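You operate a simulated robot arm through the tools that you are given. There is no shell and no other tool. Be economical: measure what you need, move in short steps, check, and stop when the job is done.

The job below is to be done with a simulated robot arm. You get a single attempt, and the scene is never put back.

JOB
The blue spool was wound slack: crank the loose loops off and rewind it to its red ring.
Fine: rewind at the tension printed on the spool; swing the clamp arm off after; the spool stays on its post.

Only the result counts: the job must be done as asked and must still hold three seconds after the hand-in. Knocking over, shifting, dropping, spilling or breaking anything else fails it.

ROBOT AND FRAMES
A 7-joint arm with a two-finger parallel gripper, fixed in place. Base frame: the origin is at the foot of the arm, x ahead of it, y to its left, z up. Units: mm, rad, N and s.
With the tool pointing down near the work surface it reaches from about 320 to 780 mm from the base axis. Its first joint turns from -2.897 to 2.897 rad. Payload 3.91 kg.
The tool frame sits at the grasp point between the pads (the TCP): z along the fingers, y along the line on which they close. The tips reach 30 mm beyond it. The gripper opens to 110 mm. The fingers are 20 mm wide and 10 mm thick; the gripper's body (48 by 112 mm) begins 55 mm behind the TCP.
Orientation is that of the tool frame in the base frame, as a unit quaternion [w, x, y, z]. With the fingers straight down and closing along the base's y, the tool's x points along the base's -x, its y along +y and its z along -z.

CONTROLS
- The arm moves only by the tool jog_arm. Its argument "moves" is a list of rows, each an object (a shift or turn left out is 0, a gripper value left out holds the last) with "linear": the shift along the tool's x, y, z in cm, a list of three; "delta_rot": the turn, a rotation vector about the tool's x, y, z in rad, a list of three; "claw": the opening in per cent of the stroke, from 0 (shut) to 100 (fully open). In form: [{"linear": [tx, ty, tz], "delta_rot": [ax, ay, az], "claw": claw}, ...]. A call has 1 to 10 rows; each row shifts and turns the commanded pose from where the row before left it, along the tool's axes as they then stand. Rows are played at 5 a second. More than 50 mm and 0.15 rad between two rows, or a gripper value outside its range, and nothing of the call is played. Where a pose cannot be reached the arm comes as near as it can. A force on the tool above 90 N (or 10 N above the force at the start of the call, whichever is more), or a blocked arm, ends the call early, and 0.2 s more pass. Each finger travels about 153 mm/s and halts on what it meets, pressing with about 31 N; the grip force reading is that of the motor and also rises with nothing between the fingers. The clock runs only during rows and for 0.2 s after the last one: add rows that do not move to give the fingers time. It gives the time, the measured TCP pose, the force on the tool (base axes), the opening and the grip force at its end, in the units of the frame above (readings bear some noise), with the torque about the TCP (base axes, N m) and any sound that the robot's microphone picked up.
- Cameras (640 x 400 px; columns grow to the right, rows downward): "scene" is fixed at [400.8, 502.5, 1508.4]; the picture's right is [-0.45, 0.89, 0.00], its down [0.68, 0.34, -0.65] and it looks along [-0.58, -0.29, -0.76] (base axes); focal length 214 px, centre (320, 200). "wrist" rides on the gripper at [77, 7, -114] in the tool frame; the picture's right is [-0.09, 1.00, 0.00], its down [-0.80, -0.07, -0.59] and it looks along [-0.59, -0.05, 0.80] (tool axes); focal length 270 px, centre (320, 200). There is no depth. A picture from a camera that has moved, and an enlarged one, comes with that camera's place and axes in the base frame and with its lens.
- camera(camera): a new picture of that camera. No time passes.
- move_column(by): slides the trunk up (or, below 0, down) by that many mm; the arm rides with it, the base frame stays. It gives what a move gives, with no picture.
- inspect(camera, box): a new picture of the part [left, top, right, bottom] of that camera's present view, enlarged. No time passes.
- close_job(): hands the job in; it is judged then, once.

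Go step by step. Nothing tells you positions but the pictures and the camera data: compare them with the known pose of the tool, close in by small moves and look again before you grip or let go. The budget is 120 turns and 84 pictures, counting those below and the enlarged ones. Unless the task says otherwise, let go and move clear before handing in, and close with one line.

The tools are called after "Emit:" as name(argument=value, ...) on one line, values as JSON. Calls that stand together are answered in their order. jog_arm: Moves the arm, as the interface text tells. Its arguments: {"type":"object","properties":{"moves":{"type":"array"}},"required":["moves"]} The other tools are called the same way: move_column (by) slides the trunk up or down; camera (camera) takes a picture; inspect (camera, box) takes an enlarged picture of a part of a camera's view; close_job () hands the job in.

At the start:

```text
t: 0.0
tcp_pos: [145.6, 346.2, 1285.4]
orientation: [0.0, 0.0, 1.0, 0.0]
ft_force: [0.7, 0.3, 0.4]
wrist_torque: [0.01, 0.01, -0.01]
gripper_width: 110.0
grasp_force: 0.0
trunk travel left (down, up): [-500.0, 110.0]
```

scene: 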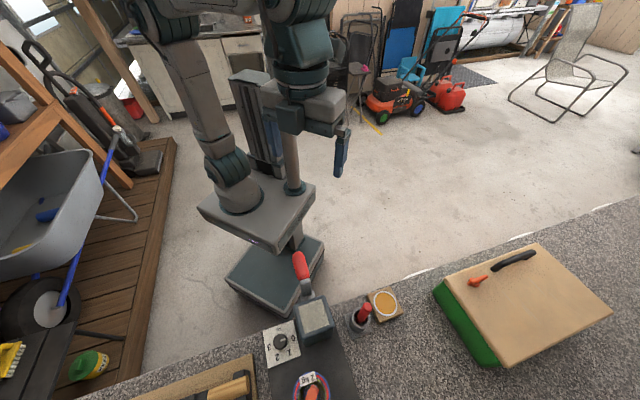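
wrist: 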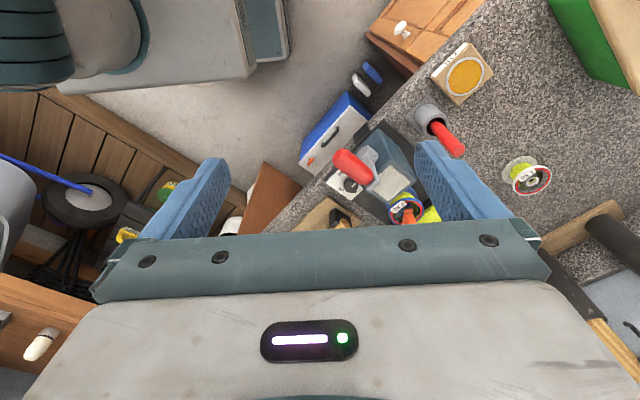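

I see a winder station on a bench, at the bottom of the scene view, with a dial, a spool, a red-handled arm and other items. I'll enlarge both views before I move.

Emit:
inspect(camera="scene", box=[240, 240, 420, 400])

Emit:
inspect(camera="wrist", box=[290, 30, 570, 240])

```text
2.50 times, centred on (330, 320) of scene
camera zoom: at [400.8, 502.5, 1508.4], right [-0.45, 0.89, 0.0], down [0.68, 0.34, -0.65], along [-0.58, -0.29, -0.76], focal length 536 px, centre (295, -100)
```

zoom: 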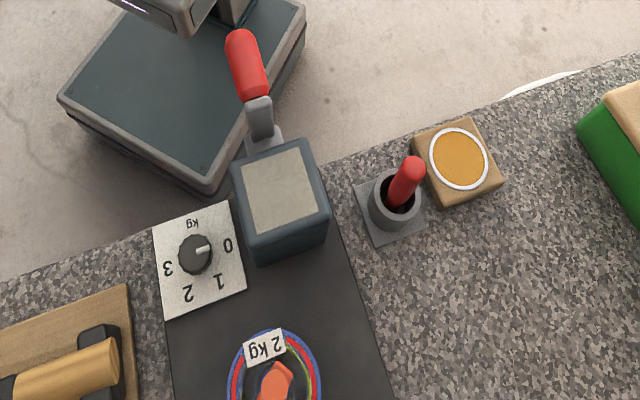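

```text
1.90 times, centred on (430, 135) of wrist
camera zoom: at [68.7, 353.7, 1400.5], right [0.09, 1.0, 0.0], down [0.8, -0.07, 0.59], along [0.59, -0.05, -0.8], focal length 515 px, centre (110, 324)
```

zoom: 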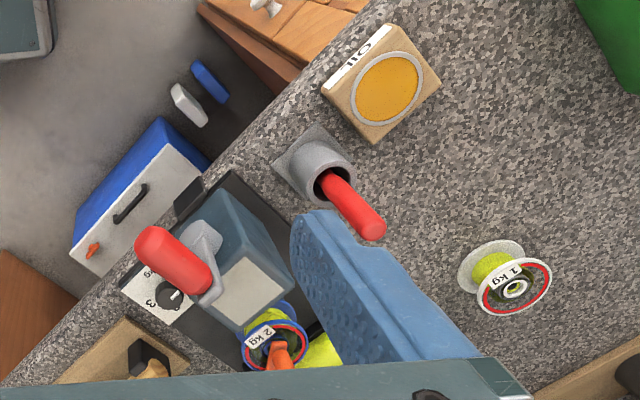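

The spool (2 kg, with an orange clamp arm) is at about (420, 492, 970). The crank's red grip is at about (251, 381, 1082), and the dial is set near 0. I'll move the wrist camera for a clearer look.

Emit:
jog_arm(moves=[{"linear": [-3, 4, 0]}, {"linear": [-3, 4, 0]}, {"linear": [-3, 4, 0]}, {"linear": [0, 0, 0]}])

Emit:
camera(camera="wrist")

Emit:
inspect(camera="scene", box=[250, 310, 394, 400])

```text
t: 1.0
tcp_pos: [233.4, 466.4, 1287.6]
orientation: [0.0, -0.001, 1.0, 0.0]
ft_force: [0.2, 0.7, 0.0]
wrist_torque: [-0.02, -0.01, -0.03]
gripper_width: 110.0
grasp_force: 0.0
trunk travel left (down, up): [-500.0, 110.0]
```

```text
79 pictures are left
camera wrist: at [156.4, 473.7, 1401.6], right [0.09, 1.0, 0.0], down [0.8, -0.07, 0.59], along [0.59, -0.05, -0.8], focal length 270 px, centre (320, 200)
```

wrist: 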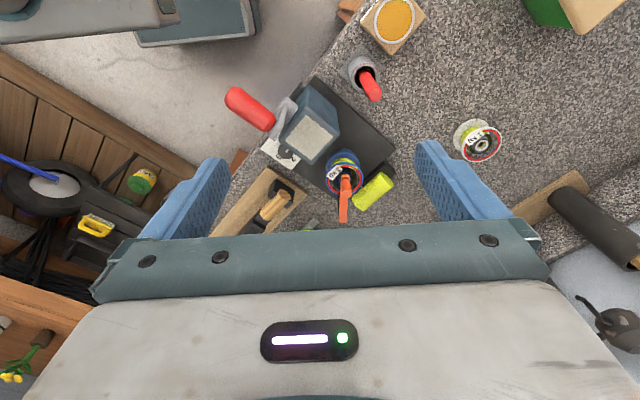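

```text
4.44 times, centred on (322, 355) of scene
camera zoom: at [400.8, 502.5, 1508.4], right [-0.45, 0.89, 0.0], down [0.68, 0.34, -0.65], along [-0.58, -0.29, -0.76], focal length 953 px, centre (311, -489)
```

zoom: 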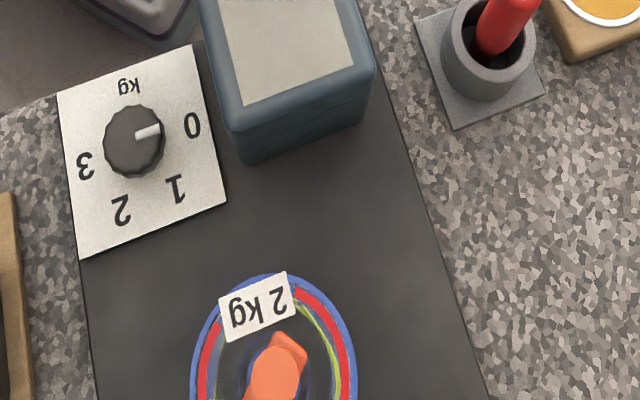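

Emit:
inspect(camera="wrist", box=[210, 60, 430, 240])

```text
2.22 times, centred on (320, 150) of wrist
camera zoom: at [156.4, 473.7, 1401.6], right [0.09, 1.0, 0.0], down [0.8, -0.07, 0.59], along [0.59, -0.05, -0.8], focal length 601 px, centre (320, 311)
```

zoom: 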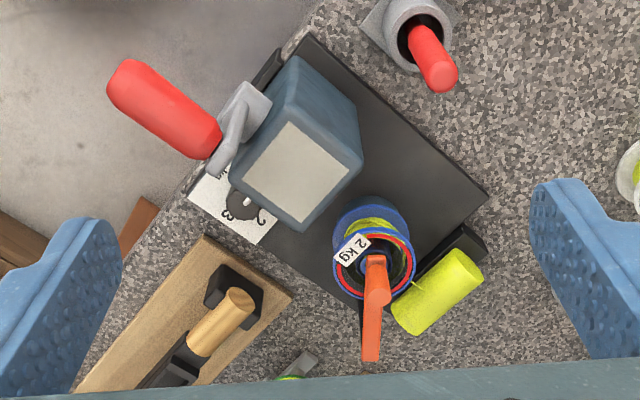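

The crank axis is horizontal along about (0.66, 0.75), with the handle overhanging the bench edge. I'll turn the tool so the camera looks along that axis and study the crank.

Emit:
jog_arm(moves=[{"linear": [0.8, -4.2, 0]}, {"linear": [0.8, -4.2, 0]}, {"linear": [0.7, -4.2, 0]}, {"delta_rot": [0, 0, -0.142]}, {"delta_rot": [0, 0, -0.142]}, {"delta_rot": [0, 0, -0.142]}, {"delta_rot": [0, 0, -0.142]}, {"delta_rot": [0, 0, -0.142]}, {"delta_rot": [0, 0, -0.142]}])

Emit:
camera(camera="wrist")

```text
t: 3.0
tcp_pos: [213.5, 340.0, 1287.8]
orientation: [-0.001, -0.414, 0.91, -0.001]
ft_force: [0.4, -0.5, 0.3]
wrist_torque: [-0.04, 0.01, 0.03]
gripper_width: 110.1
grasp_force: 0.0
trunk travel left (down, up): [-500.0, 110.0]
```

```text
76 pictures are left
camera wrist: at [157.6, 287.1, 1400.9], right [-0.69, 0.72, 0.0], down [0.58, 0.56, 0.59], along [0.43, 0.41, -0.8], focal length 270 px, centre (320, 200)
```

wrist: 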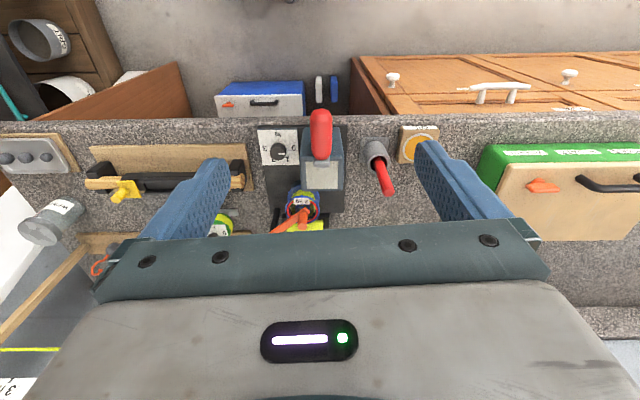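

The bench edge is level in this view, so the crank axis is about (0.72, 0.69). I'll descend a bit and tilt for a look at the crank.

Emit:
jog_arm(moves=[{"linear": [0, 0, 4.5], "delta_rot": [0, 0, 0.089]}, {"linear": [0, 0, 4.5]}, {"delta_rot": [0, -0.14, 0]}, {"delta_rot": [0, -0.14, 0]}, {"delta_rot": [0, -0.14, 0]}, {}])

Emit:
camera(camera="wrist")

```text
t: 4.4
tcp_pos: [212.0, 340.2, 1197.4]
orientation: [0.194, -0.365, 0.907, 0.078]
ft_force: [-0.4, -0.4, 0.7]
wrist_torque: [0.01, 0.0, -0.01]
gripper_width: 110.2
grasp_force: 0.0
trunk travel left (down, up): [-500.0, 110.0]
```

```text
75 pictures are left
camera wrist: at [122.7, 264.6, 1269.5], right [-0.63, 0.77, 0.04], down [0.4, 0.29, 0.87], along [0.66, 0.56, -0.49], focal length 270 px, centre (320, 200)
```

wrist: 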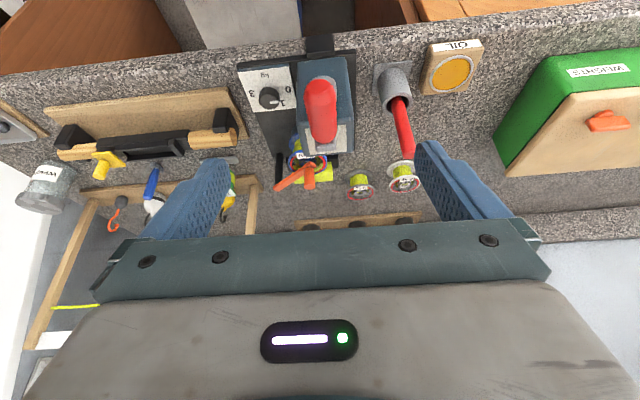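

Emit:
inspect(camera="wrist", box=[230, 20, 430, 200])

```text
2.22 times, centred on (330, 110) of wrist
camera zoom: at [122.7, 264.6, 1269.5], right [-0.63, 0.77, 0.04], down [0.4, 0.29, 0.87], along [0.66, 0.56, -0.49], focal length 601 px, centre (298, 400)
```

zoom: 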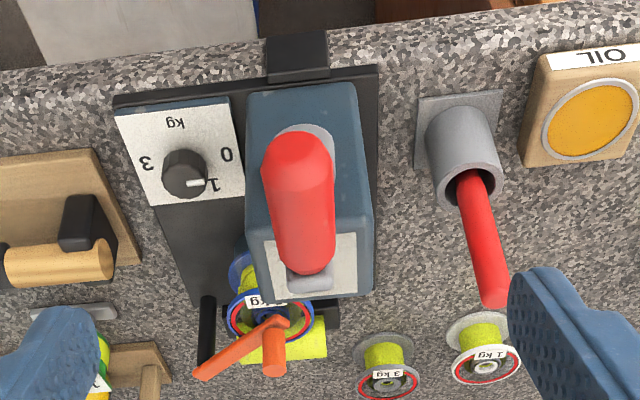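

The lever stands straight up, with the hub hidden behind the grip. I'll shift sideways and lower to see the hub and its height.

Emit:
jog_arm(moves=[{"linear": [0, 4, 0]}, {"linear": [0, 4, 0]}, {"linear": [0, 2, 0]}, {"linear": [1.2, 0, 2.75]}, {"linear": [1.2, 0, 2.75]}, {}])

Emit:
camera(camera="wrist")

Emit:
inspect(camera="wrist", box=[80, 20, 320, 200])

```text
t: 5.8
tcp_pos: [143.4, 412.3, 1134.6]
orientation: [0.193, -0.364, 0.908, 0.077]
ft_force: [0.6, -0.4, -0.3]
wrist_torque: [0.01, 0.0, 0.0]
gripper_width: 110.1
grasp_force: 0.0
trunk travel left (down, up): [-500.0, 110.0]
```

```text
73 pictures are left
camera wrist: at [54.8, 336.6, 1207.3], right [-0.63, 0.77, 0.04], down [0.4, 0.29, 0.87], along [0.66, 0.56, -0.49], focal length 270 px, centre (320, 200)
```

wrist: 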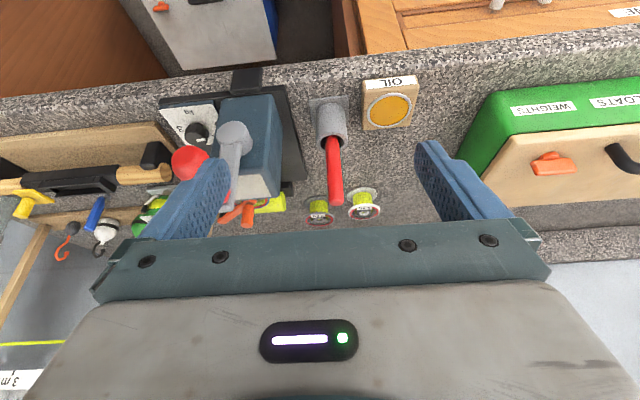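

```text
2.22 times, centred on (200, 110) of wrist
camera zoom: at [54.8, 336.6, 1207.3], right [-0.63, 0.77, 0.04], down [0.4, 0.29, 0.87], along [0.66, 0.56, -0.49], focal length 601 px, centre (587, 400)
```

zoom: 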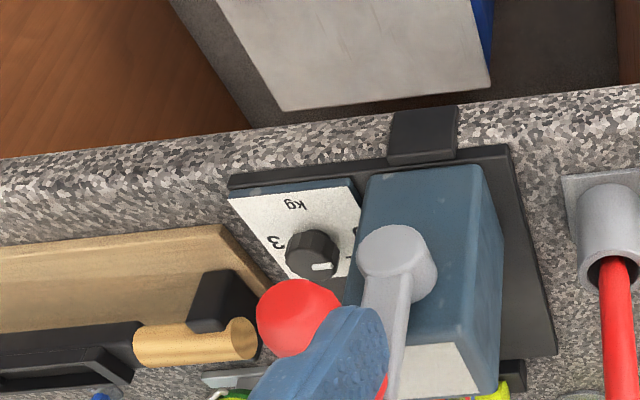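

The hub is at about (278, 408, 995) and the crank radius is about 88 mm, with the grip at the top. I'll untilt and line up above the handle's outer half.

Emit:
jog_arm(moves=[{"linear": [0, 0, -3], "delta_rot": [0, 0.14, 0]}, {"linear": [0, 0, -3], "delta_rot": [0, 0.14, 0]}, {"delta_rot": [0, 0.14, 0]}, {"linear": [-1, -4, 0]}, {"linear": [-2, -3, 0]}, {"linear": [-2.2, -2.4, 0]}, {}])

Emit:
camera(camera="wrist")

Emit:
inspect(camera="scene", box=[240, 240, 420, 400])

```text
t: 7.4
tcp_pos: [233.5, 364.9, 1189.9]
orientation: [0.001, -0.373, 0.928, -0.001]
ft_force: [0.4, -1.0, 0.1]
wrist_torque: [0.0, 0.01, 0.01]
gripper_width: 109.8
grasp_force: 0.0
trunk travel left (down, up): [-500.0, 110.0]
```

```text
71 pictures are left
camera wrist: at [172.7, 317.7, 1304.2], right [-0.63, 0.78, 0.0], down [0.63, 0.5, 0.59], along [0.46, 0.37, -0.8], focal length 270 px, centre (320, 200)
```

wrist: 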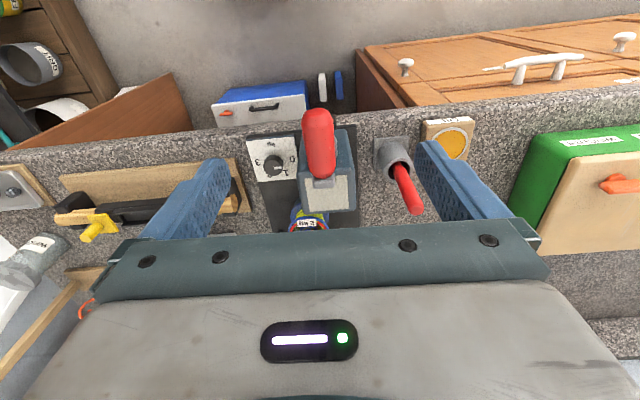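

```text
2.50 times, centred on (330, 320) of scene
camera zoom: at [400.8, 502.5, 1508.4], right [-0.45, 0.89, 0.0], down [0.68, 0.34, -0.65], along [-0.58, -0.29, -0.76], focal length 536 px, centre (295, -100)
```

zoom: 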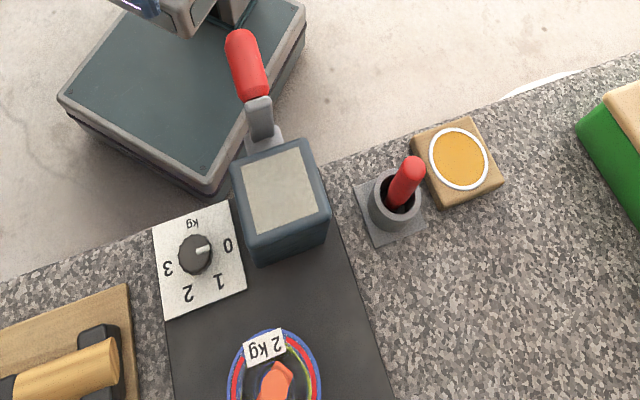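

The tool is lined up with the handle; I'll shift 20 mm inward, descend over it, and look.

Emit:
jog_arm(moves=[{"linear": [-2, -0.1, 0]}, {"linear": [0, 0, 4]}, {"linear": [0, 0, 4]}, {"linear": [0, 0, 2.8]}, {}])

Emit:
camera(camera="wrist")

Emit:
camera(camera="scene")

```text
t: 8.6
tcp_pos: [247.1, 381.2, 1082.4]
orientation: [0.0, -0.373, 0.928, 0.0]
ft_force: [-0.1, -0.4, 0.3]
wrist_torque: [0.01, 0.01, -0.02]
gripper_width: 110.1
grasp_force: 0.0
trunk travel left (down, up): [-500.0, 110.0]
```

```text
69 pictures are left
camera wrist: at [185.8, 333.7, 1197.7], right [-0.63, 0.78, 0.0], down [0.63, 0.5, 0.59], along [0.46, 0.37, -0.8], focal length 270 px, centre (320, 200)
```

wrist: 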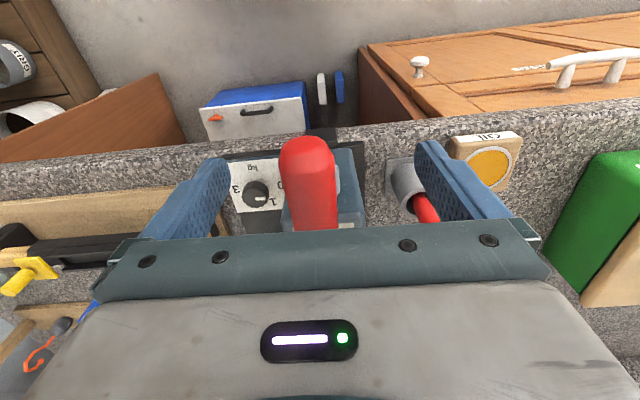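

```text
68 pictures are left
```

scene: 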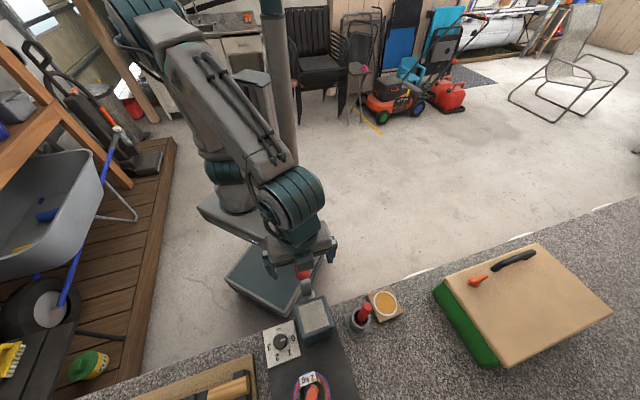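

The handle sits between the fingers, near TCP height. Closing on it.

Emit:
jog_arm(moves=[{"linear": [0, -0.3, 0], "claw": 40}, {"claw": 20}, {"claw": 5}, {"claw": 5}])

Emit:
inspect(camera="scene", box=[250, 310, 394, 400])

```text
t: 9.6
tcp_pos: [249.4, 378.7, 1083.9]
orientation: [0.0, -0.373, 0.928, 0.0]
ft_force: [1.0, -1.6, -0.5]
wrist_torque: [-0.06, 0.01, 1.06]
gripper_width: 26.6
grasp_force: 44.5
trunk travel left (down, up): [-500.0, 110.0]
```

```text
4.44 times, centred on (322, 355) of scene
camera zoom: at [400.8, 502.5, 1508.4], right [-0.45, 0.89, 0.0], down [0.68, 0.34, -0.65], along [-0.58, -0.29, -0.76], focal length 953 px, centre (311, -489)
```

zoom: 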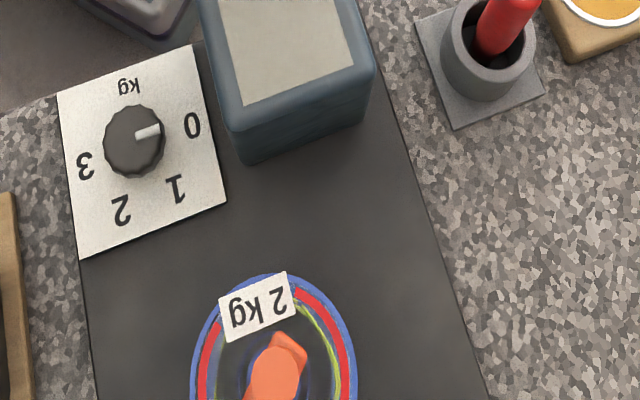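

The grip is good (26.6 mm). I'll try a small 30° arc towards +y of the tool and see how the spool and forces respond.

Emit:
jog_arm(moves=[{"delta_rot": [0, 0, -0.03]}, {"linear": [0, 1.14, 0.08]}, {"linear": [0, 1.14, 0.22]}, {"linear": [0, 1.06, 0.36]}, {"linear": [0, 1.06, 0.52]}, {}])

Emit:
inspect(camera="scene", box=[250, 310, 394, 400])

```text
t: 11.0
tcp_pos: [220.3, 408.3, 1071.1]
orientation: [-0.001, -0.386, 0.922, -0.001]
ft_force: [7.9, -7.7, -15.0]
wrist_torque: [0.64, -0.72, -0.85]
gripper_width: 26.5
grasp_force: 45.1
trunk travel left (down, up): [-500.0, 110.0]
```

```text
4.44 times, centred on (322, 355) of scene
camera zoom: at [400.8, 502.5, 1508.4], right [-0.45, 0.89, 0.0], down [0.68, 0.34, -0.65], along [-0.58, -0.29, -0.76], focal length 953 px, centre (311, -489)
```

zoom: 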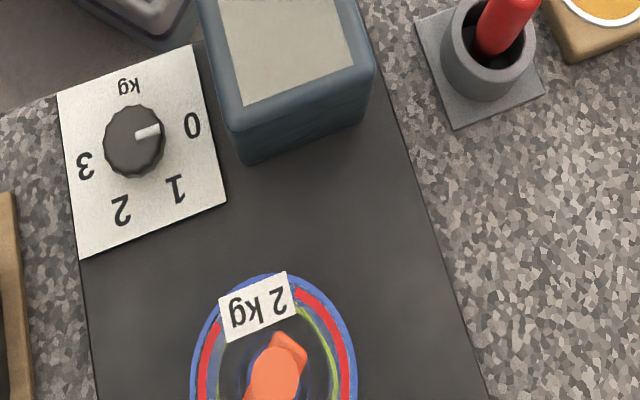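

The spool label hasn't moved visibly, and the force shows my radius is a bit large. I'll continue the arc with R≈78 and refit.

Emit:
jog_arm(moves=[{"linear": [0, 0.65, 0.65]}, {"linear": [0, 0.65, 0.65]}, {"linear": [0, 0.6, 0.83]}, {"linear": [0, 0.6, 0.83]}, {}])

Emit:
inspect(camera="scene", box=[280, 360, 344, 400])

```text
t: 12.2
tcp_pos: [200.5, 427.3, 1041.0]
orientation: [0.0, -0.387, 0.922, 0.0]
ft_force: [-0.5, 5.3, 4.4]
wrist_torque: [0.56, -0.57, -0.66]
gripper_width: 26.9
grasp_force: 44.9
trunk travel left (down, up): [-500.0, 110.0]
```

```text
10.00 times, centred on (312, 380) of scene
camera zoom: at [400.8, 502.5, 1508.4], right [-0.45, 0.89, 0.0], down [0.68, 0.34, -0.65], along [-0.58, -0.29, -0.76], focal length 2145 px, centre (400, -1600)
```

zoom: 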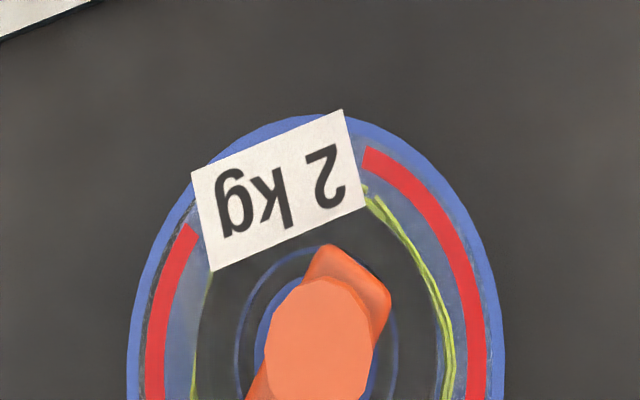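

Circle fit: centre (n=99, z=1004.5), R=79.4. I'll continue another 90° this way and compare the spool.

Emit:
jog_arm(moves=[{"linear": [0, 0.7, 1.95], "delta_rot": [0, 0, 0.012]}, {"linear": [0, 0.18, 2.06]}, {"linear": [0, -0.36, 2.04]}, {"linear": [0, -0.88, 1.88]}, {"linear": [0, -1.34, 1.58]}, {"linear": [0, -1.7, 1.19]}, {}])

Emit:
inspect(camera="scene", box=[280, 360, 344, 400])

```text
t: 13.8
tcp_pos: [225.5, 402.7, 931.8]
orientation: [-0.003, -0.381, 0.925, -0.003]
ft_force: [-6.1, 7.7, -25.7]
wrist_torque: [-0.44, 0.49, 0.95]
gripper_width: 26.0
grasp_force: 45.0
trunk travel left (down, up): [-500.0, 110.0]
```

```text
10.00 times, centred on (312, 380) of scene
camera zoom: at [400.8, 502.5, 1508.4], right [-0.45, 0.89, 0.0], down [0.68, 0.34, -0.65], along [-0.58, -0.29, -0.76], focal length 2145 px, centre (400, -1600)
```

zoom: 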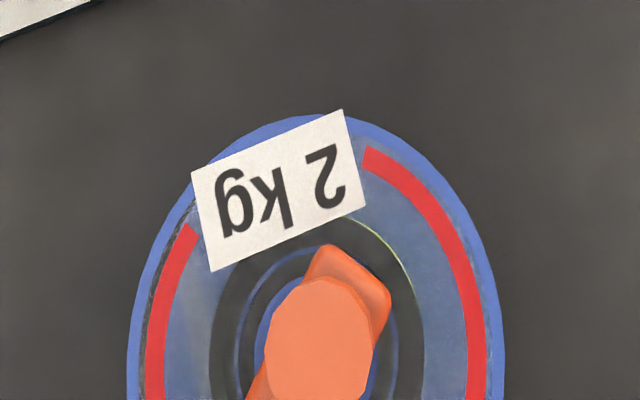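

That worked: the loose loops are coming off in this direction (thread radius shrank). A sliver remains, so I'll go on another 60° with a refined circle.

Emit:
jog_arm(moves=[{"linear": [0, -1.9, 1.16]}, {"linear": [0, -2.11, 0.18]}, {"linear": [0, -2.09, -0.37]}, {"linear": [0, -1.93, -0.9]}, {}])

Emit:
inspect(camera="scene", box=[280, 360, 344, 400])

```text
t: 14.3
tcp_pos: [227.0, 400.8, 930.2]
orientation: [0.007, -0.399, 0.917, 0.013]
ft_force: [-54.6, 39.1, 15.8]
wrist_torque: [-4.92, -2.17, 1.79]
gripper_width: 26.9
grasp_force: 45.0
trunk travel left (down, up): [-500.0, 110.0]
stopped in row 2: the force on the tool passed its limit at 98 N (the readings are from after the stop); the commanded pose is now the measured one
```

```text
10.00 times, centred on (312, 380) of scene
camera zoom: at [400.8, 502.5, 1508.4], right [-0.45, 0.89, 0.0], down [0.68, 0.34, -0.65], along [-0.58, -0.29, -0.76], focal length 2145 px, centre (400, -1600)
```

zoom: 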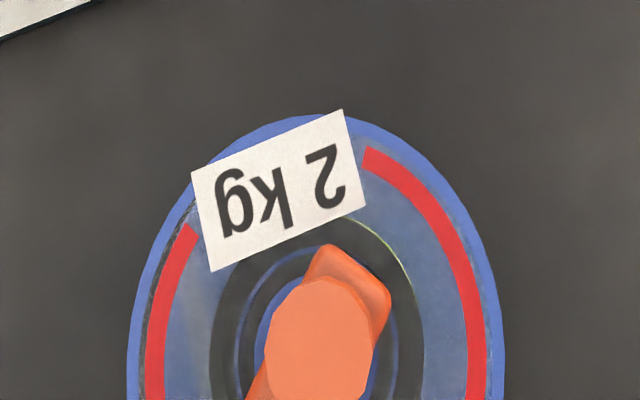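

The stop was 66 N sideways at about 75 mm above the TCP, so the gripper body met the protruding crank hub. I'll back off, loosen slightly, tilt the tool so its body leans outward, and regrip.

Emit:
jog_arm(moves=[{"linear": [0, 0.6, 0]}, {"claw": 38}, {"delta_rot": [0.019, 0, 0.049]}, {"delta_rot": [0, -0.12, 0]}, {"delta_rot": [0, -0.12, 0]}, {"delta_rot": [0, -0.12, 0]}, {"delta_rot": [0, -0.12, 0]}, {}])

Emit:
camera(camera="wrist")

Emit:
inspect(camera="scene", box=[220, 200, 400, 320])

```text
t: 16.1
tcp_pos: [237.5, 405.2, 925.2]
orientation: [0.23, -0.356, 0.902, 0.083]
ft_force: [-0.7, 1.6, -2.1]
wrist_torque: [-0.07, 0.0, -0.01]
gripper_width: 42.0
grasp_force: 0.0
trunk travel left (down, up): [-500.0, 110.0]
```

```text
62 pictures are left
camera wrist: at [142.9, 327.7, 988.5], right [-0.62, 0.78, 0.03], down [0.35, 0.25, 0.9], along [0.7, 0.57, -0.43], focal length 270 px, centre (320, 200)
```

wrist: 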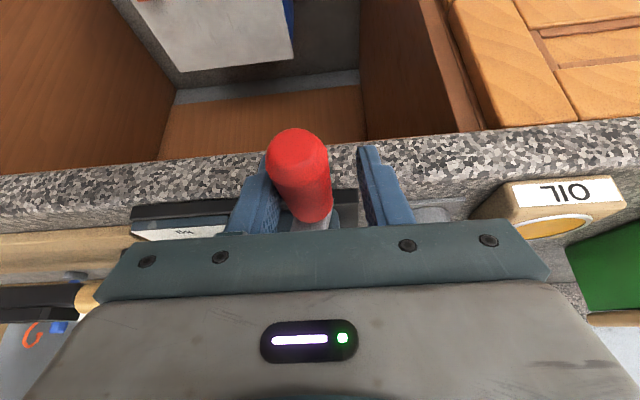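

```text
3.33 times, centred on (310, 260) of scene
camera zoom: at [400.8, 502.5, 1508.4], right [-0.45, 0.89, 0.0], down [0.68, 0.34, -0.65], along [-0.58, -0.29, -0.76], focal length 715 px, centre (353, 0)
```

zoom: 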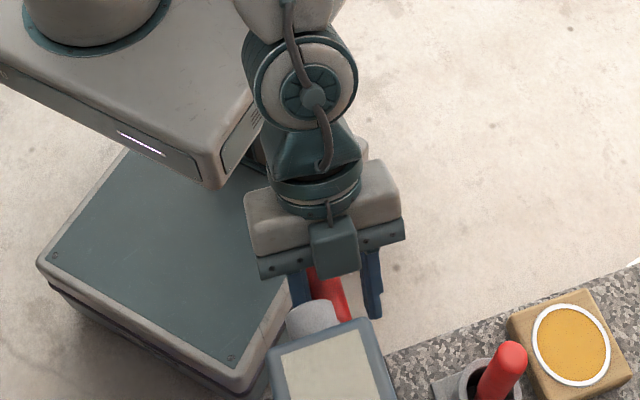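

The handle is still between the fingers and the body now leans clear of the hub. I'll centre on it and close.

Emit:
jog_arm(moves=[{"linear": [0.62, -0.8, -0.33]}, {"claw": 15}, {"claw": 5}, {}])

Emit:
inspect(camera="scene", box=[280, 360, 344, 400])

```text
t: 17.1
tcp_pos: [235.5, 382.7, 931.6]
orientation: [0.232, -0.355, 0.901, 0.091]
ft_force: [-7.4, -15.3, 38.6]
wrist_torque: [-0.01, -0.06, 1.06]
gripper_width: 25.6
grasp_force: 45.1
trunk travel left (down, up): [-500.0, 110.0]
```

```text
10.00 times, centred on (312, 380) of scene
camera zoom: at [400.8, 502.5, 1508.4], right [-0.45, 0.89, 0.0], down [0.68, 0.34, -0.65], along [-0.58, -0.29, -0.76], focal length 2145 px, centre (400, -1600)
```

zoom: 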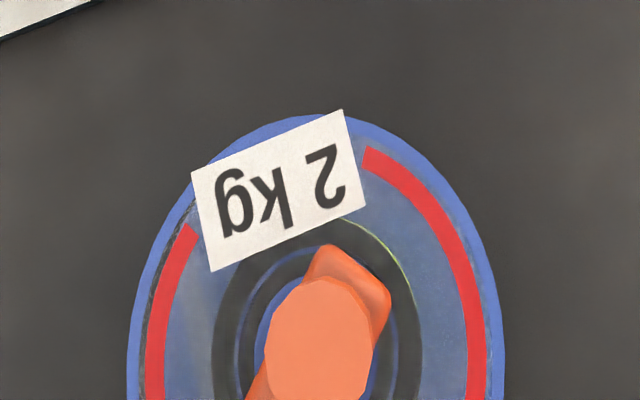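

The fingers closed, but there's an odd 40 N push back along the tool, so I'll look before turning.

Emit:
inspect(camera="wrist", box=[190, 90, 450, 250])

Emit:
jog_arm(moves=[{}])

```text
2.46 times, centred on (320, 170) of wrist
camera zoom: at [140.5, 304.8, 994.4], right [-0.62, 0.78, 0.04], down [0.35, 0.23, 0.91], along [0.7, 0.58, -0.42], focal length 665 px, centre (320, 274)
```

zoom: 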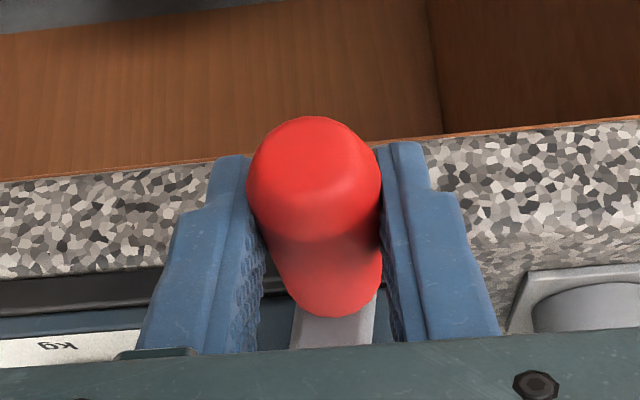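

```text
t: 17.6
tcp_pos: [235.9, 382.3, 931.9]
orientation: [0.232, -0.356, 0.901, 0.09]
ft_force: [-6.3, -12.6, 40.2]
wrist_torque: [0.05, -0.15, 1.04]
gripper_width: 25.7
grasp_force: 44.6
trunk travel left (down, up): [-500.0, 110.0]
```

The push passes through the TCP itself, so it comes from the handle. I'll loosen slightly to see where the arm settles and fix the yaw.

Emit:
jog_arm(moves=[{"claw": 38}, {}, {}])

Emit:
inspect(camera="wrist", box=[190, 90, 450, 250])

```text
t: 18.4
tcp_pos: [236.6, 384.3, 928.5]
orientation: [0.231, -0.356, 0.901, 0.088]
ft_force: [0.1, 0.4, 0.5]
wrist_torque: [0.0, -0.01, -0.01]
gripper_width: 41.9
grasp_force: 0.0
trunk travel left (down, up): [-500.0, 110.0]
```

```text
2.46 times, centred on (320, 170) of wrist
camera zoom: at [142.0, 307.3, 992.2], right [-0.62, 0.78, 0.04], down [0.35, 0.24, 0.91], along [0.7, 0.58, -0.42], focal length 665 px, centre (320, 274)
```

zoom: 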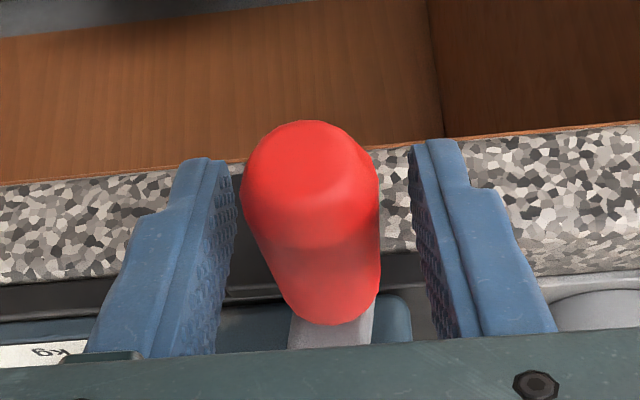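

In free air the arm sits about 10 mm short of the command, so at this tilt it's near a joint limit. I'll halve the tilt and correct the yaw, which should still clear the hub.

Emit:
jog_arm(moves=[{"delta_rot": [0, 0.12, -0.013]}, {"delta_rot": [0, 0.12, -0.013]}, {}])

Emit:
inspect(camera="wrist", box=[190, 90, 450, 250])

```text
t: 19.1
tcp_pos: [237.1, 384.0, 924.0]
orientation: [0.121, -0.375, 0.918, 0.043]
ft_force: [0.3, -1.1, 0.6]
wrist_torque: [-0.02, -0.03, -0.01]
gripper_width: 42.4
grasp_force: 0.9
out of reach, approached as far as the arm can: row 1
trunk travel left (down, up): [-500.0, 110.0]
```

```text
2.46 times, centred on (320, 170) of wrist
camera zoom: at [157.1, 318.1, 1015.6], right [-0.63, 0.77, 0.01], down [0.49, 0.39, 0.78], along [0.6, 0.5, -0.62], focal length 665 px, centre (320, 274)
```

zoom: 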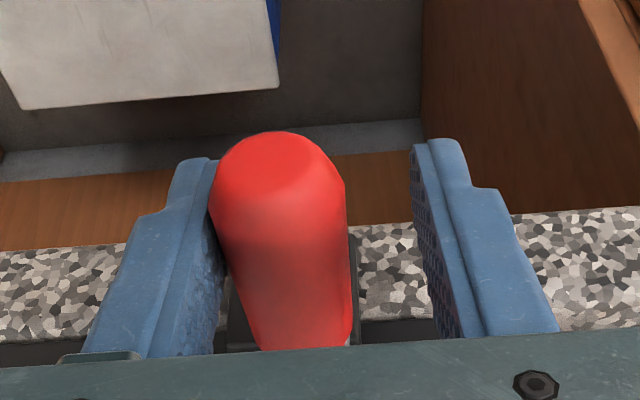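

Reach is fine now. I'll centre on the handle and close.

Emit:
jog_arm(moves=[{"linear": [0, -0.7, 0]}, {"claw": 15}, {"claw": 5}, {}])

```text
t: 20.1
tcp_pos: [241.8, 379.6, 925.4]
orientation: [0.122, -0.375, 0.918, 0.043]
ft_force: [0.5, 0.8, 3.3]
wrist_torque: [-0.46, 0.43, 0.63]
gripper_width: 26.7
grasp_force: 45.1
trunk travel left (down, up): [-500.0, 110.0]
```

The grip is clean at φ≈175°. Continuing unwinding 60°.

Emit:
jog_arm(moves=[{"linear": [-0.02, -2.13, -0.09]}, {"linear": [-0.16, -2.03, -0.62]}, {"linear": [-0.29, -1.8, -1.11]}, {"linear": [-0.4, -1.44, -1.52]}, {}])

Emit:
inspect(camera="scene", box=[280, 360, 344, 400])

```text
t: 21.4
tcp_pos: [296.0, 326.3, 963.2]
orientation: [0.123, -0.374, 0.918, 0.044]
ft_force: [9.2, 6.9, -2.1]
wrist_torque: [0.56, -0.61, 0.39]
gripper_width: 26.5
grasp_force: 44.7
trunk travel left (down, up): [-500.0, 110.0]
```

```text
10.00 times, centred on (312, 380) of scene
camera zoom: at [400.8, 502.5, 1508.4], right [-0.45, 0.89, 0.0], down [0.68, 0.34, -0.65], along [-0.58, -0.29, -0.76], focal length 2145 px, centre (400, -1600)
```

zoom: 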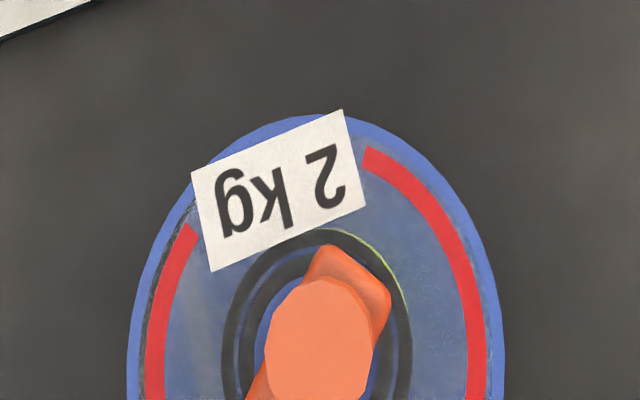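

The pack radius keeps shrinking and force is low. Continuing through most of a turn.

Emit:
jog_arm(moves=[{"linear": [-0.48, -0.98, -1.82]}, {"linear": [-0.53, -0.46, -2.01]}, {"linear": [-0.54, 0.09, -2.06]}, {"linear": [-0.52, 0.64, -1.96]}, {"linear": [-0.46, 1.15, -1.74]}, {"linear": [-0.37, 1.57, -1.39]}, {}])

Emit:
inspect(camera="scene", box=[280, 360, 344, 400])

```text
t: 22.9
tcp_pos: [279.1, 343.6, 1070.0]
orientation: [0.121, -0.376, 0.918, 0.041]
ft_force: [-14.8, 0.2, -20.2]
wrist_torque: [-0.61, 0.65, 0.29]
gripper_width: 26.3
grasp_force: 45.0
trunk travel left (down, up): [-500.0, 110.0]
```

```text
10.00 times, centred on (312, 380) of scene
camera zoom: at [400.8, 502.5, 1508.4], right [-0.45, 0.89, 0.0], down [0.68, 0.34, -0.65], along [-0.58, -0.29, -0.76], focal length 2145 px, centre (400, -1600)
```

zoom: 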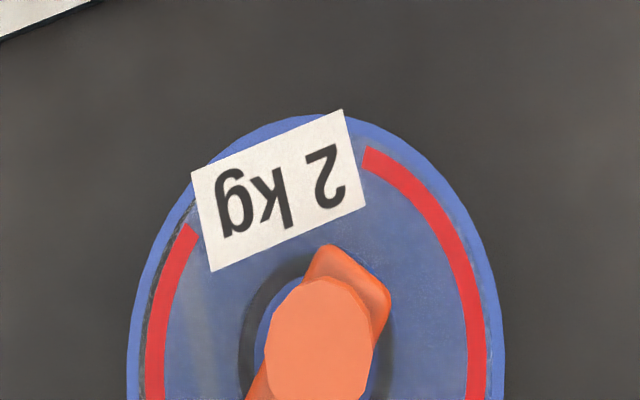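

Emit:
jog_arm(moves=[{"linear": [-0.2, 1.96, -0.78]}, {}])

Emit:
inspect(camera="scene", box=[280, 360, 344, 400])

```text
t: 23.6
tcp_pos: [266.0, 356.1, 1080.2]
orientation: [0.122, -0.376, 0.918, 0.042]
ft_force: [-16.6, -9.0, -17.0]
wrist_torque: [-0.75, 0.84, 0.48]
gripper_width: 26.5
grasp_force: 44.4
trunk travel left (down, up): [-500.0, 110.0]
```

```text
10.00 times, centred on (312, 380) of scene
camera zoom: at [400.8, 502.5, 1508.4], right [-0.45, 0.89, 0.0], down [0.68, 0.34, -0.65], along [-0.58, -0.29, -0.76], focal length 2145 px, centre (400, -1600)
```

zoom: 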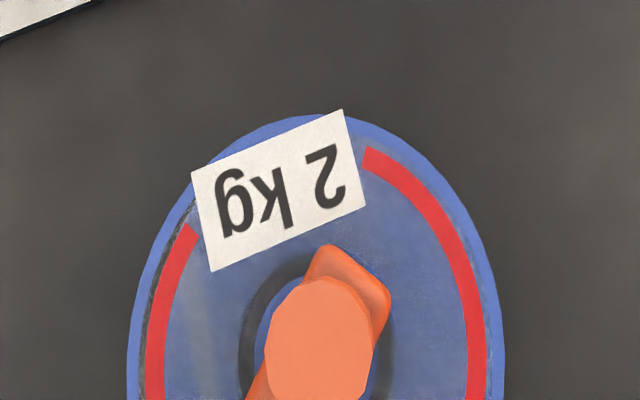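

The pack has stopped shrinking, so the loops are off down to the core. Next I'll bring the crank on round to its bottom, a stable rest that can't rewind slack, before letting go to set the dial.

Emit:
jog_arm(moves=[{"linear": [-0.05, 2.71, -0.17]}, {"linear": [0.13, 2.69, 0.5]}, {"linear": [0.36, 2.35, 1.37]}, {"linear": [0.54, 1.73, 2.06]}, {"linear": [0.66, 0.89, 2.5]}, {}])

Emit:
inspect(camera="scene", box=[280, 360, 344, 400])

```text
t: 24.4
tcp_pos: [237.5, 384.5, 1067.2]
orientation: [0.122, -0.362, 0.924, 0.026]
ft_force: [58.2, -71.6, -4.5]
wrist_torque: [1.48, 0.16, 1.06]
gripper_width: 52.0
grasp_force: 46.5
trunk travel left (down, up): [-500.0, 110.0]
stopped in row 3: the force on the tool passed its limit at 95 N (the readings are from after the stop); the commanded pose is now the measured one
```

```text
10.00 times, centred on (312, 380) of scene
camera zoom: at [400.8, 502.5, 1508.4], right [-0.45, 0.89, 0.0], down [0.68, 0.34, -0.65], along [-0.58, -0.29, -0.76], focal length 2145 px, centre (400, -1600)
```

zoom: 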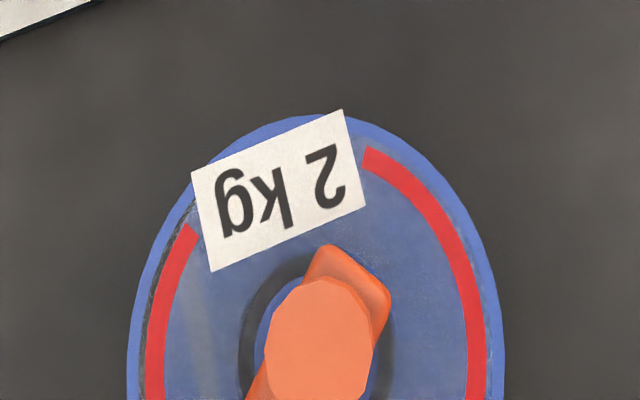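

The crank hit its end stop, so the spool is fully unwound. I'll relieve the strain and check the handle.

Emit:
jog_arm(moves=[{"linear": [0, -1.0, 0]}, {"linear": [0, -0.6, 0]}, {}])

Emit:
camera(camera="wrist")

```text
t: 25.1
tcp_pos: [241.4, 381.1, 1069.1]
orientation: [0.121, -0.367, 0.922, 0.028]
ft_force: [36.6, -66.3, -12.8]
wrist_torque: [1.29, 0.12, 0.56]
gripper_width: 42.0
grasp_force: 36.2
trunk travel left (down, up): [-500.0, 110.0]
```

```text
52 pictures are left
camera wrist: at [159.3, 318.3, 1159.6], right [-0.62, 0.79, -0.02], down [0.49, 0.4, 0.77], along [0.61, 0.47, -0.63], focal length 270 px, centre (320, 200)
```

wrist: 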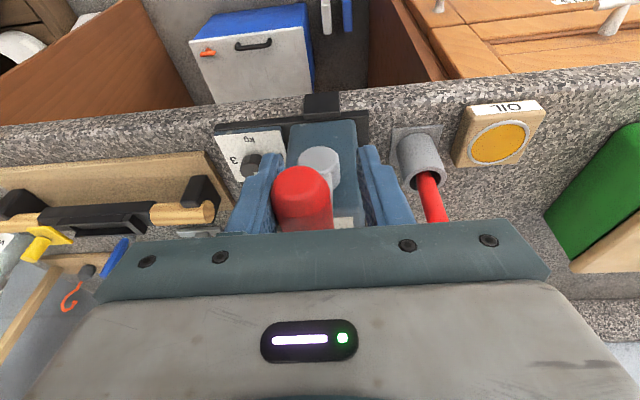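

Emit:
jog_arm(moves=[{"linear": [0, -1.0, 0]}, {"linear": [0, -1.0, 0]}, {"linear": [0, -0.5, 0]}, {}])

```text
t: 26.1
tcp_pos: [247.9, 376.1, 1068.1]
orientation: [0.124, -0.375, 0.918, 0.035]
ft_force: [3.7, -8.8, -12.2]
wrist_torque: [-0.24, 0.3, 1.41]
gripper_width: 24.6
grasp_force: 44.7
trunk travel left (down, up): [-500.0, 110.0]
```

The strain is off, with the handle near the top and the crank at its stop. I'll let go, retreat upward, and see whether the crank stays.

Emit:
jog_arm(moves=[{"claw": 30}, {"claw": 60}, {"linear": [0, 0, -3]}, {"linear": [0, 0, -4]}, {"linear": [0, 0, -4], "delta_rot": [0, 0.13, 0]}, {"linear": [0, 0, -3], "delta_rot": [0, 0.127, 0]}, {}])

Emit:
camera(camera="wrist")

Emit:
inspect(camera="scene", box=[240, 280, 400, 400])

```text
t: 27.8
tcp_pos: [224.5, 355.5, 1204.4]
orientation: [0.005, -0.374, 0.927, -0.016]
ft_force: [0.6, -0.2, -0.6]
wrist_torque: [0.03, -0.04, -0.03]
gripper_width: 66.0
grasp_force: 0.0
trunk travel left (down, up): [-500.0, 110.0]
```

```text
51 pictures are left
camera wrist: at [162.3, 309.7, 1318.2], right [-0.63, 0.78, -0.03], down [0.61, 0.52, 0.6], along [0.48, 0.35, -0.8], focal length 270 px, centre (320, 200)
```

wrist: 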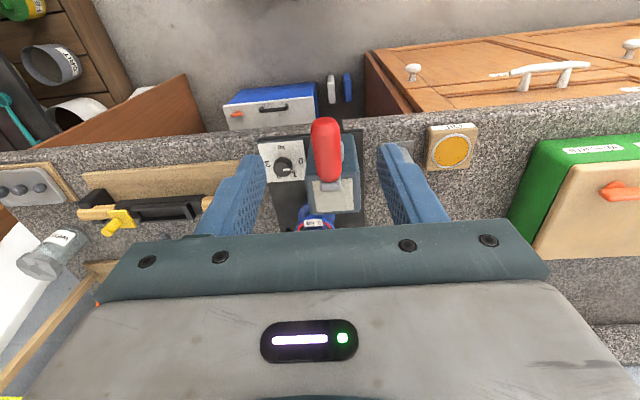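

```text
3.33 times, centred on (320, 340) of scene
camera zoom: at [400.8, 502.5, 1508.4], right [-0.45, 0.89, 0.0], down [0.68, 0.34, -0.65], along [-0.58, -0.29, -0.76], focal length 715 px, centre (320, -267)
```

zoom: 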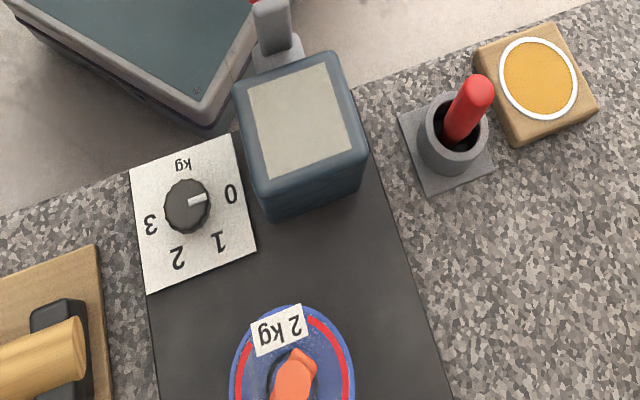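

The crank stays put. The dial knob is at about (378, 392, 940), pointing at 0, with the gearbox wall about 49 mm beside it. I'll move over the knob and turn the wrist so the gripper body fits alongside the box.

Emit:
jog_arm(moves=[{"linear": [-4.5, -2.7, 0], "delta_rot": [-0.033, 0, 0]}, {"linear": [-4.5, -2.7, 0]}, {"linear": [-4.5, -2.6, 0]}, {"delta_rot": [0, 0, -0.15]}, {"delta_rot": [0, 0, -0.15]}, {"delta_rot": [0, 0, -0.15]}, {"delta_rot": [0, 0, -0.15]}, {"delta_rot": [0, 0, -0.15]}, {"delta_rot": [0, 0, -0.15]}, {}])

Emit:
jog_arm(moves=[{"delta_rot": [0, 0, -0.15]}, {"delta_rot": [0, 0, -0.15]}, {"delta_rot": [0, 0, -0.15]}, {"delta_rot": [0, 0, -0.15]}, {"delta_rot": [0, 0, -0.071]}, {}])

Emit:
camera(camera="wrist")

```text
refused: row 1 steps farther than a row can; nothing moved
```

```text
t: 29.1
tcp_pos: [223.2, 357.5, 1204.9]
orientation: [0.0, -0.659, 0.752, -0.016]
ft_force: [0.5, -0.8, 0.0]
wrist_torque: [0.01, 0.02, 0.01]
gripper_width: 66.2
grasp_force: 0.1
trunk travel left (down, up): [-500.0, 110.0]
```

```text
49 pictures are left
camera wrist: at [203.6, 284.3, 1320.4], right [-0.98, 0.22, -0.03], down [0.16, 0.8, 0.58], along [0.15, 0.56, -0.81], focal length 270 px, centre (320, 200)
```

wrist: 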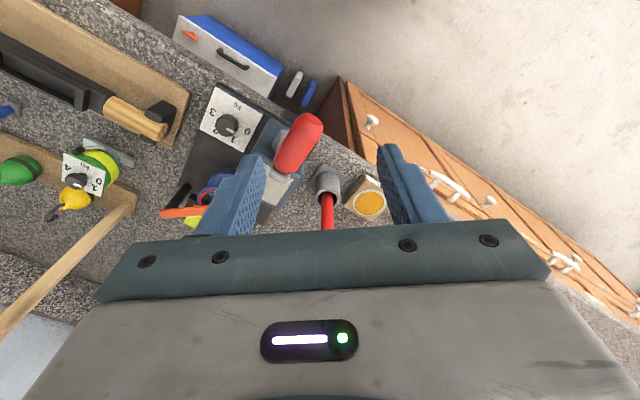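

Emit:
jog_arm(moves=[{"linear": [-1.36, -3.72, 0], "delta_rot": [-0.024, -0.021, 0]}, {"linear": [-1.36, -3.72, 0]}, {"linear": [-1.36, -3.72, 0]}, {"linear": [-1.36, -3.72, 0]}, {"delta_rot": [0, 0, -0.15]}, {"delta_rot": [0, 0, -0.15]}, {"delta_rot": [0, 0, -0.15]}, {"delta_rot": [0, 0, -0.15]}, {"delta_rot": [0, 0, -0.15]}, {"delta_rot": [0, 0, -0.15]}])

Emit:
camera(camera="wrist")

```text
t: 31.4
tcp_pos: [379.3, 391.7, 1204.9]
orientation: [0.0, 0.921, -0.391, -0.001]
ft_force: [0.8, 0.1, 0.2]
wrist_torque: [0.01, 0.0, 0.01]
gripper_width: 66.1
grasp_force: 0.0
trunk travel left (down, up): [-500.0, 110.0]
```

```text
48 pictures are left
camera wrist: at [426.6, 331.6, 1319.3], right [-0.78, -0.63, 0.0], down [-0.51, 0.63, 0.59], along [-0.37, 0.46, -0.8], focal length 270 px, centre (320, 200)
```

wrist: 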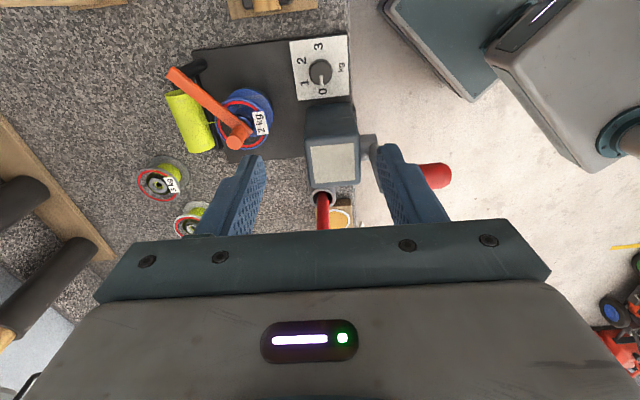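

Emit:
inspect(camera="wrist", box=[160, 20, 380, 180])

Emit:
inspect(camera="wrist", box=[280, 30, 360, 110])

```text
2.50 times, centred on (270, 100) of wrist
camera zoom: at [426.6, 331.6, 1319.3], right [-0.78, -0.63, 0.0], down [-0.51, 0.63, 0.59], along [-0.37, 0.46, -0.8], focal length 676 px, centre (445, 450)
```

zoom: 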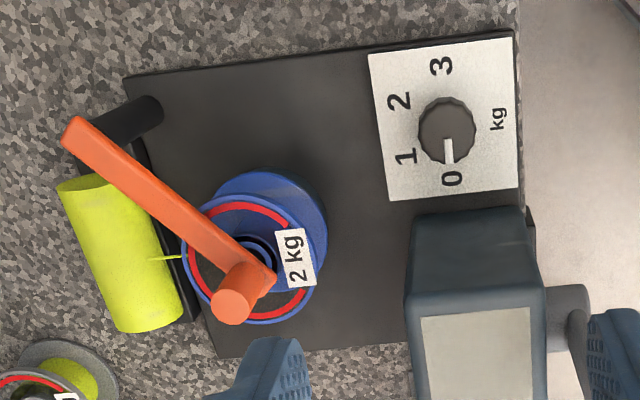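

```text
5.00 times, centred on (320, 70) of wrist
camera zoom: at [426.6, 331.6, 1319.3], right [-0.78, -0.63, 0.0], down [-0.51, 0.63, 0.59], along [-0.37, 0.46, -0.8], focal length 1351 px, centre (320, 850)
```

zoom: 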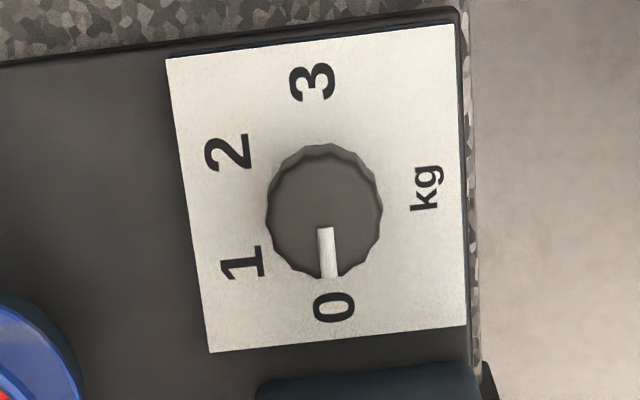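

The dial has 60° steps with 0 at the pointer, so it needs 120° clockwise to reach 2. The knob is at (378.3, 389.9), 31 mm across, with its top near z 928 and the plate near 910. I'll descend with the tool pre-turned −20°.

Emit:
jog_arm(moves=[{"linear": [0.06, 0.2, 0], "delta_rot": [0, 0, -0.13], "claw": 45}, {"delta_rot": [0, 0, -0.13]}, {"delta_rot": [0, 0, -0.09]}, {"linear": [0, 0, 4.5]}, {"linear": [0, 0, 4.5]}, {"linear": [0, 0, 4.5]}, {"linear": [0, 0, 4]}, {"linear": [0, 0, 3]}, {}])

Emit:
camera(camera="wrist")

Emit:
inspect(camera="scene", box=[220, 230, 400, 400])

```text
t: 33.4
tcp_pos: [376.6, 388.1, 999.7]
orientation: [0.0, 0.974, -0.226, 0.0]
ft_force: [0.6, 0.7, -0.1]
wrist_torque: [-0.01, 0.0, 0.0]
gripper_width: 49.5
grasp_force: 0.1
trunk travel left (down, up): [-500.0, 110.0]
```

```text
45 pictures are left
camera wrist: at [442.9, 348.8, 1113.4], right [-0.52, -0.86, 0.0], down [-0.69, 0.42, 0.59], along [-0.51, 0.31, -0.8], focal length 270 px, centre (320, 200)
```

wrist: 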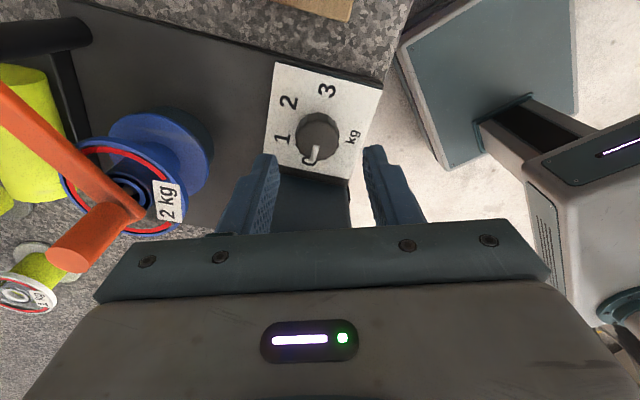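

```text
2.35 times, centred on (310, 315) of scene
camera zoom: at [400.8, 502.5, 1508.4], right [-0.45, 0.89, 0.0], down [0.68, 0.34, -0.65], along [-0.58, -0.29, -0.76], focal length 505 px, centre (344, -71)
```

zoom: 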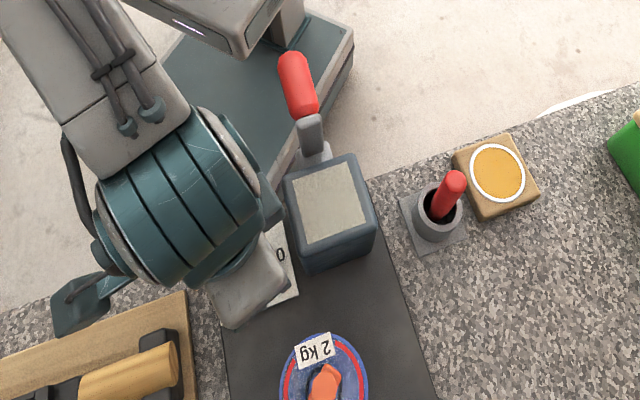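

The wrist looks clear of the box and crank. Final descent around the knob.

Emit:
jog_arm(moves=[{"linear": [-0.06, -0.2, 2.5]}, {"linear": [0, 0, 1.5]}, {"linear": [0, 0, 1.4]}, {}])

Emit:
inspect(camera="wrist", box=[200, 80, 440, 230])

```text
t: 34.0
tcp_pos: [379.3, 394.8, 976.2]
orientation: [-0.018, 0.974, -0.227, 0.007]
ft_force: [-5.7, -14.9, 39.4]
wrist_torque: [1.83, 1.17, 0.81]
gripper_width: 49.4
grasp_force: 0.1
trunk travel left (down, up): [-500.0, 110.0]
stopped in row 3: the force on the tool passed its limit at 109 N (the readings are from after the stop); the commanded pose is now the measured one
```

```text
2.67 times, centred on (320, 155) of wrist
camera zoom: at [441.6, 351.0, 1090.5], right [-0.52, -0.85, -0.04], down [-0.7, 0.4, 0.59], along [-0.49, 0.33, -0.81], focal length 721 px, centre (320, 320)
```

zoom: 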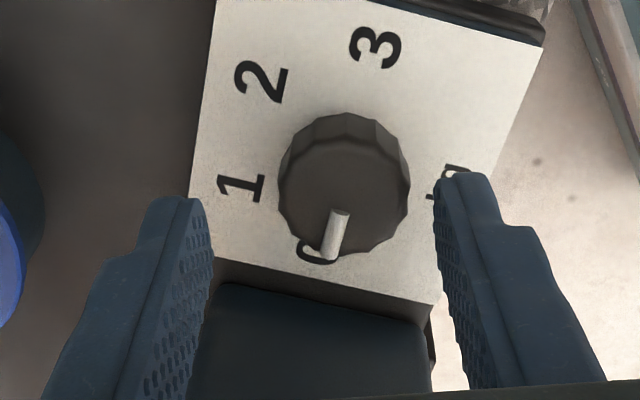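

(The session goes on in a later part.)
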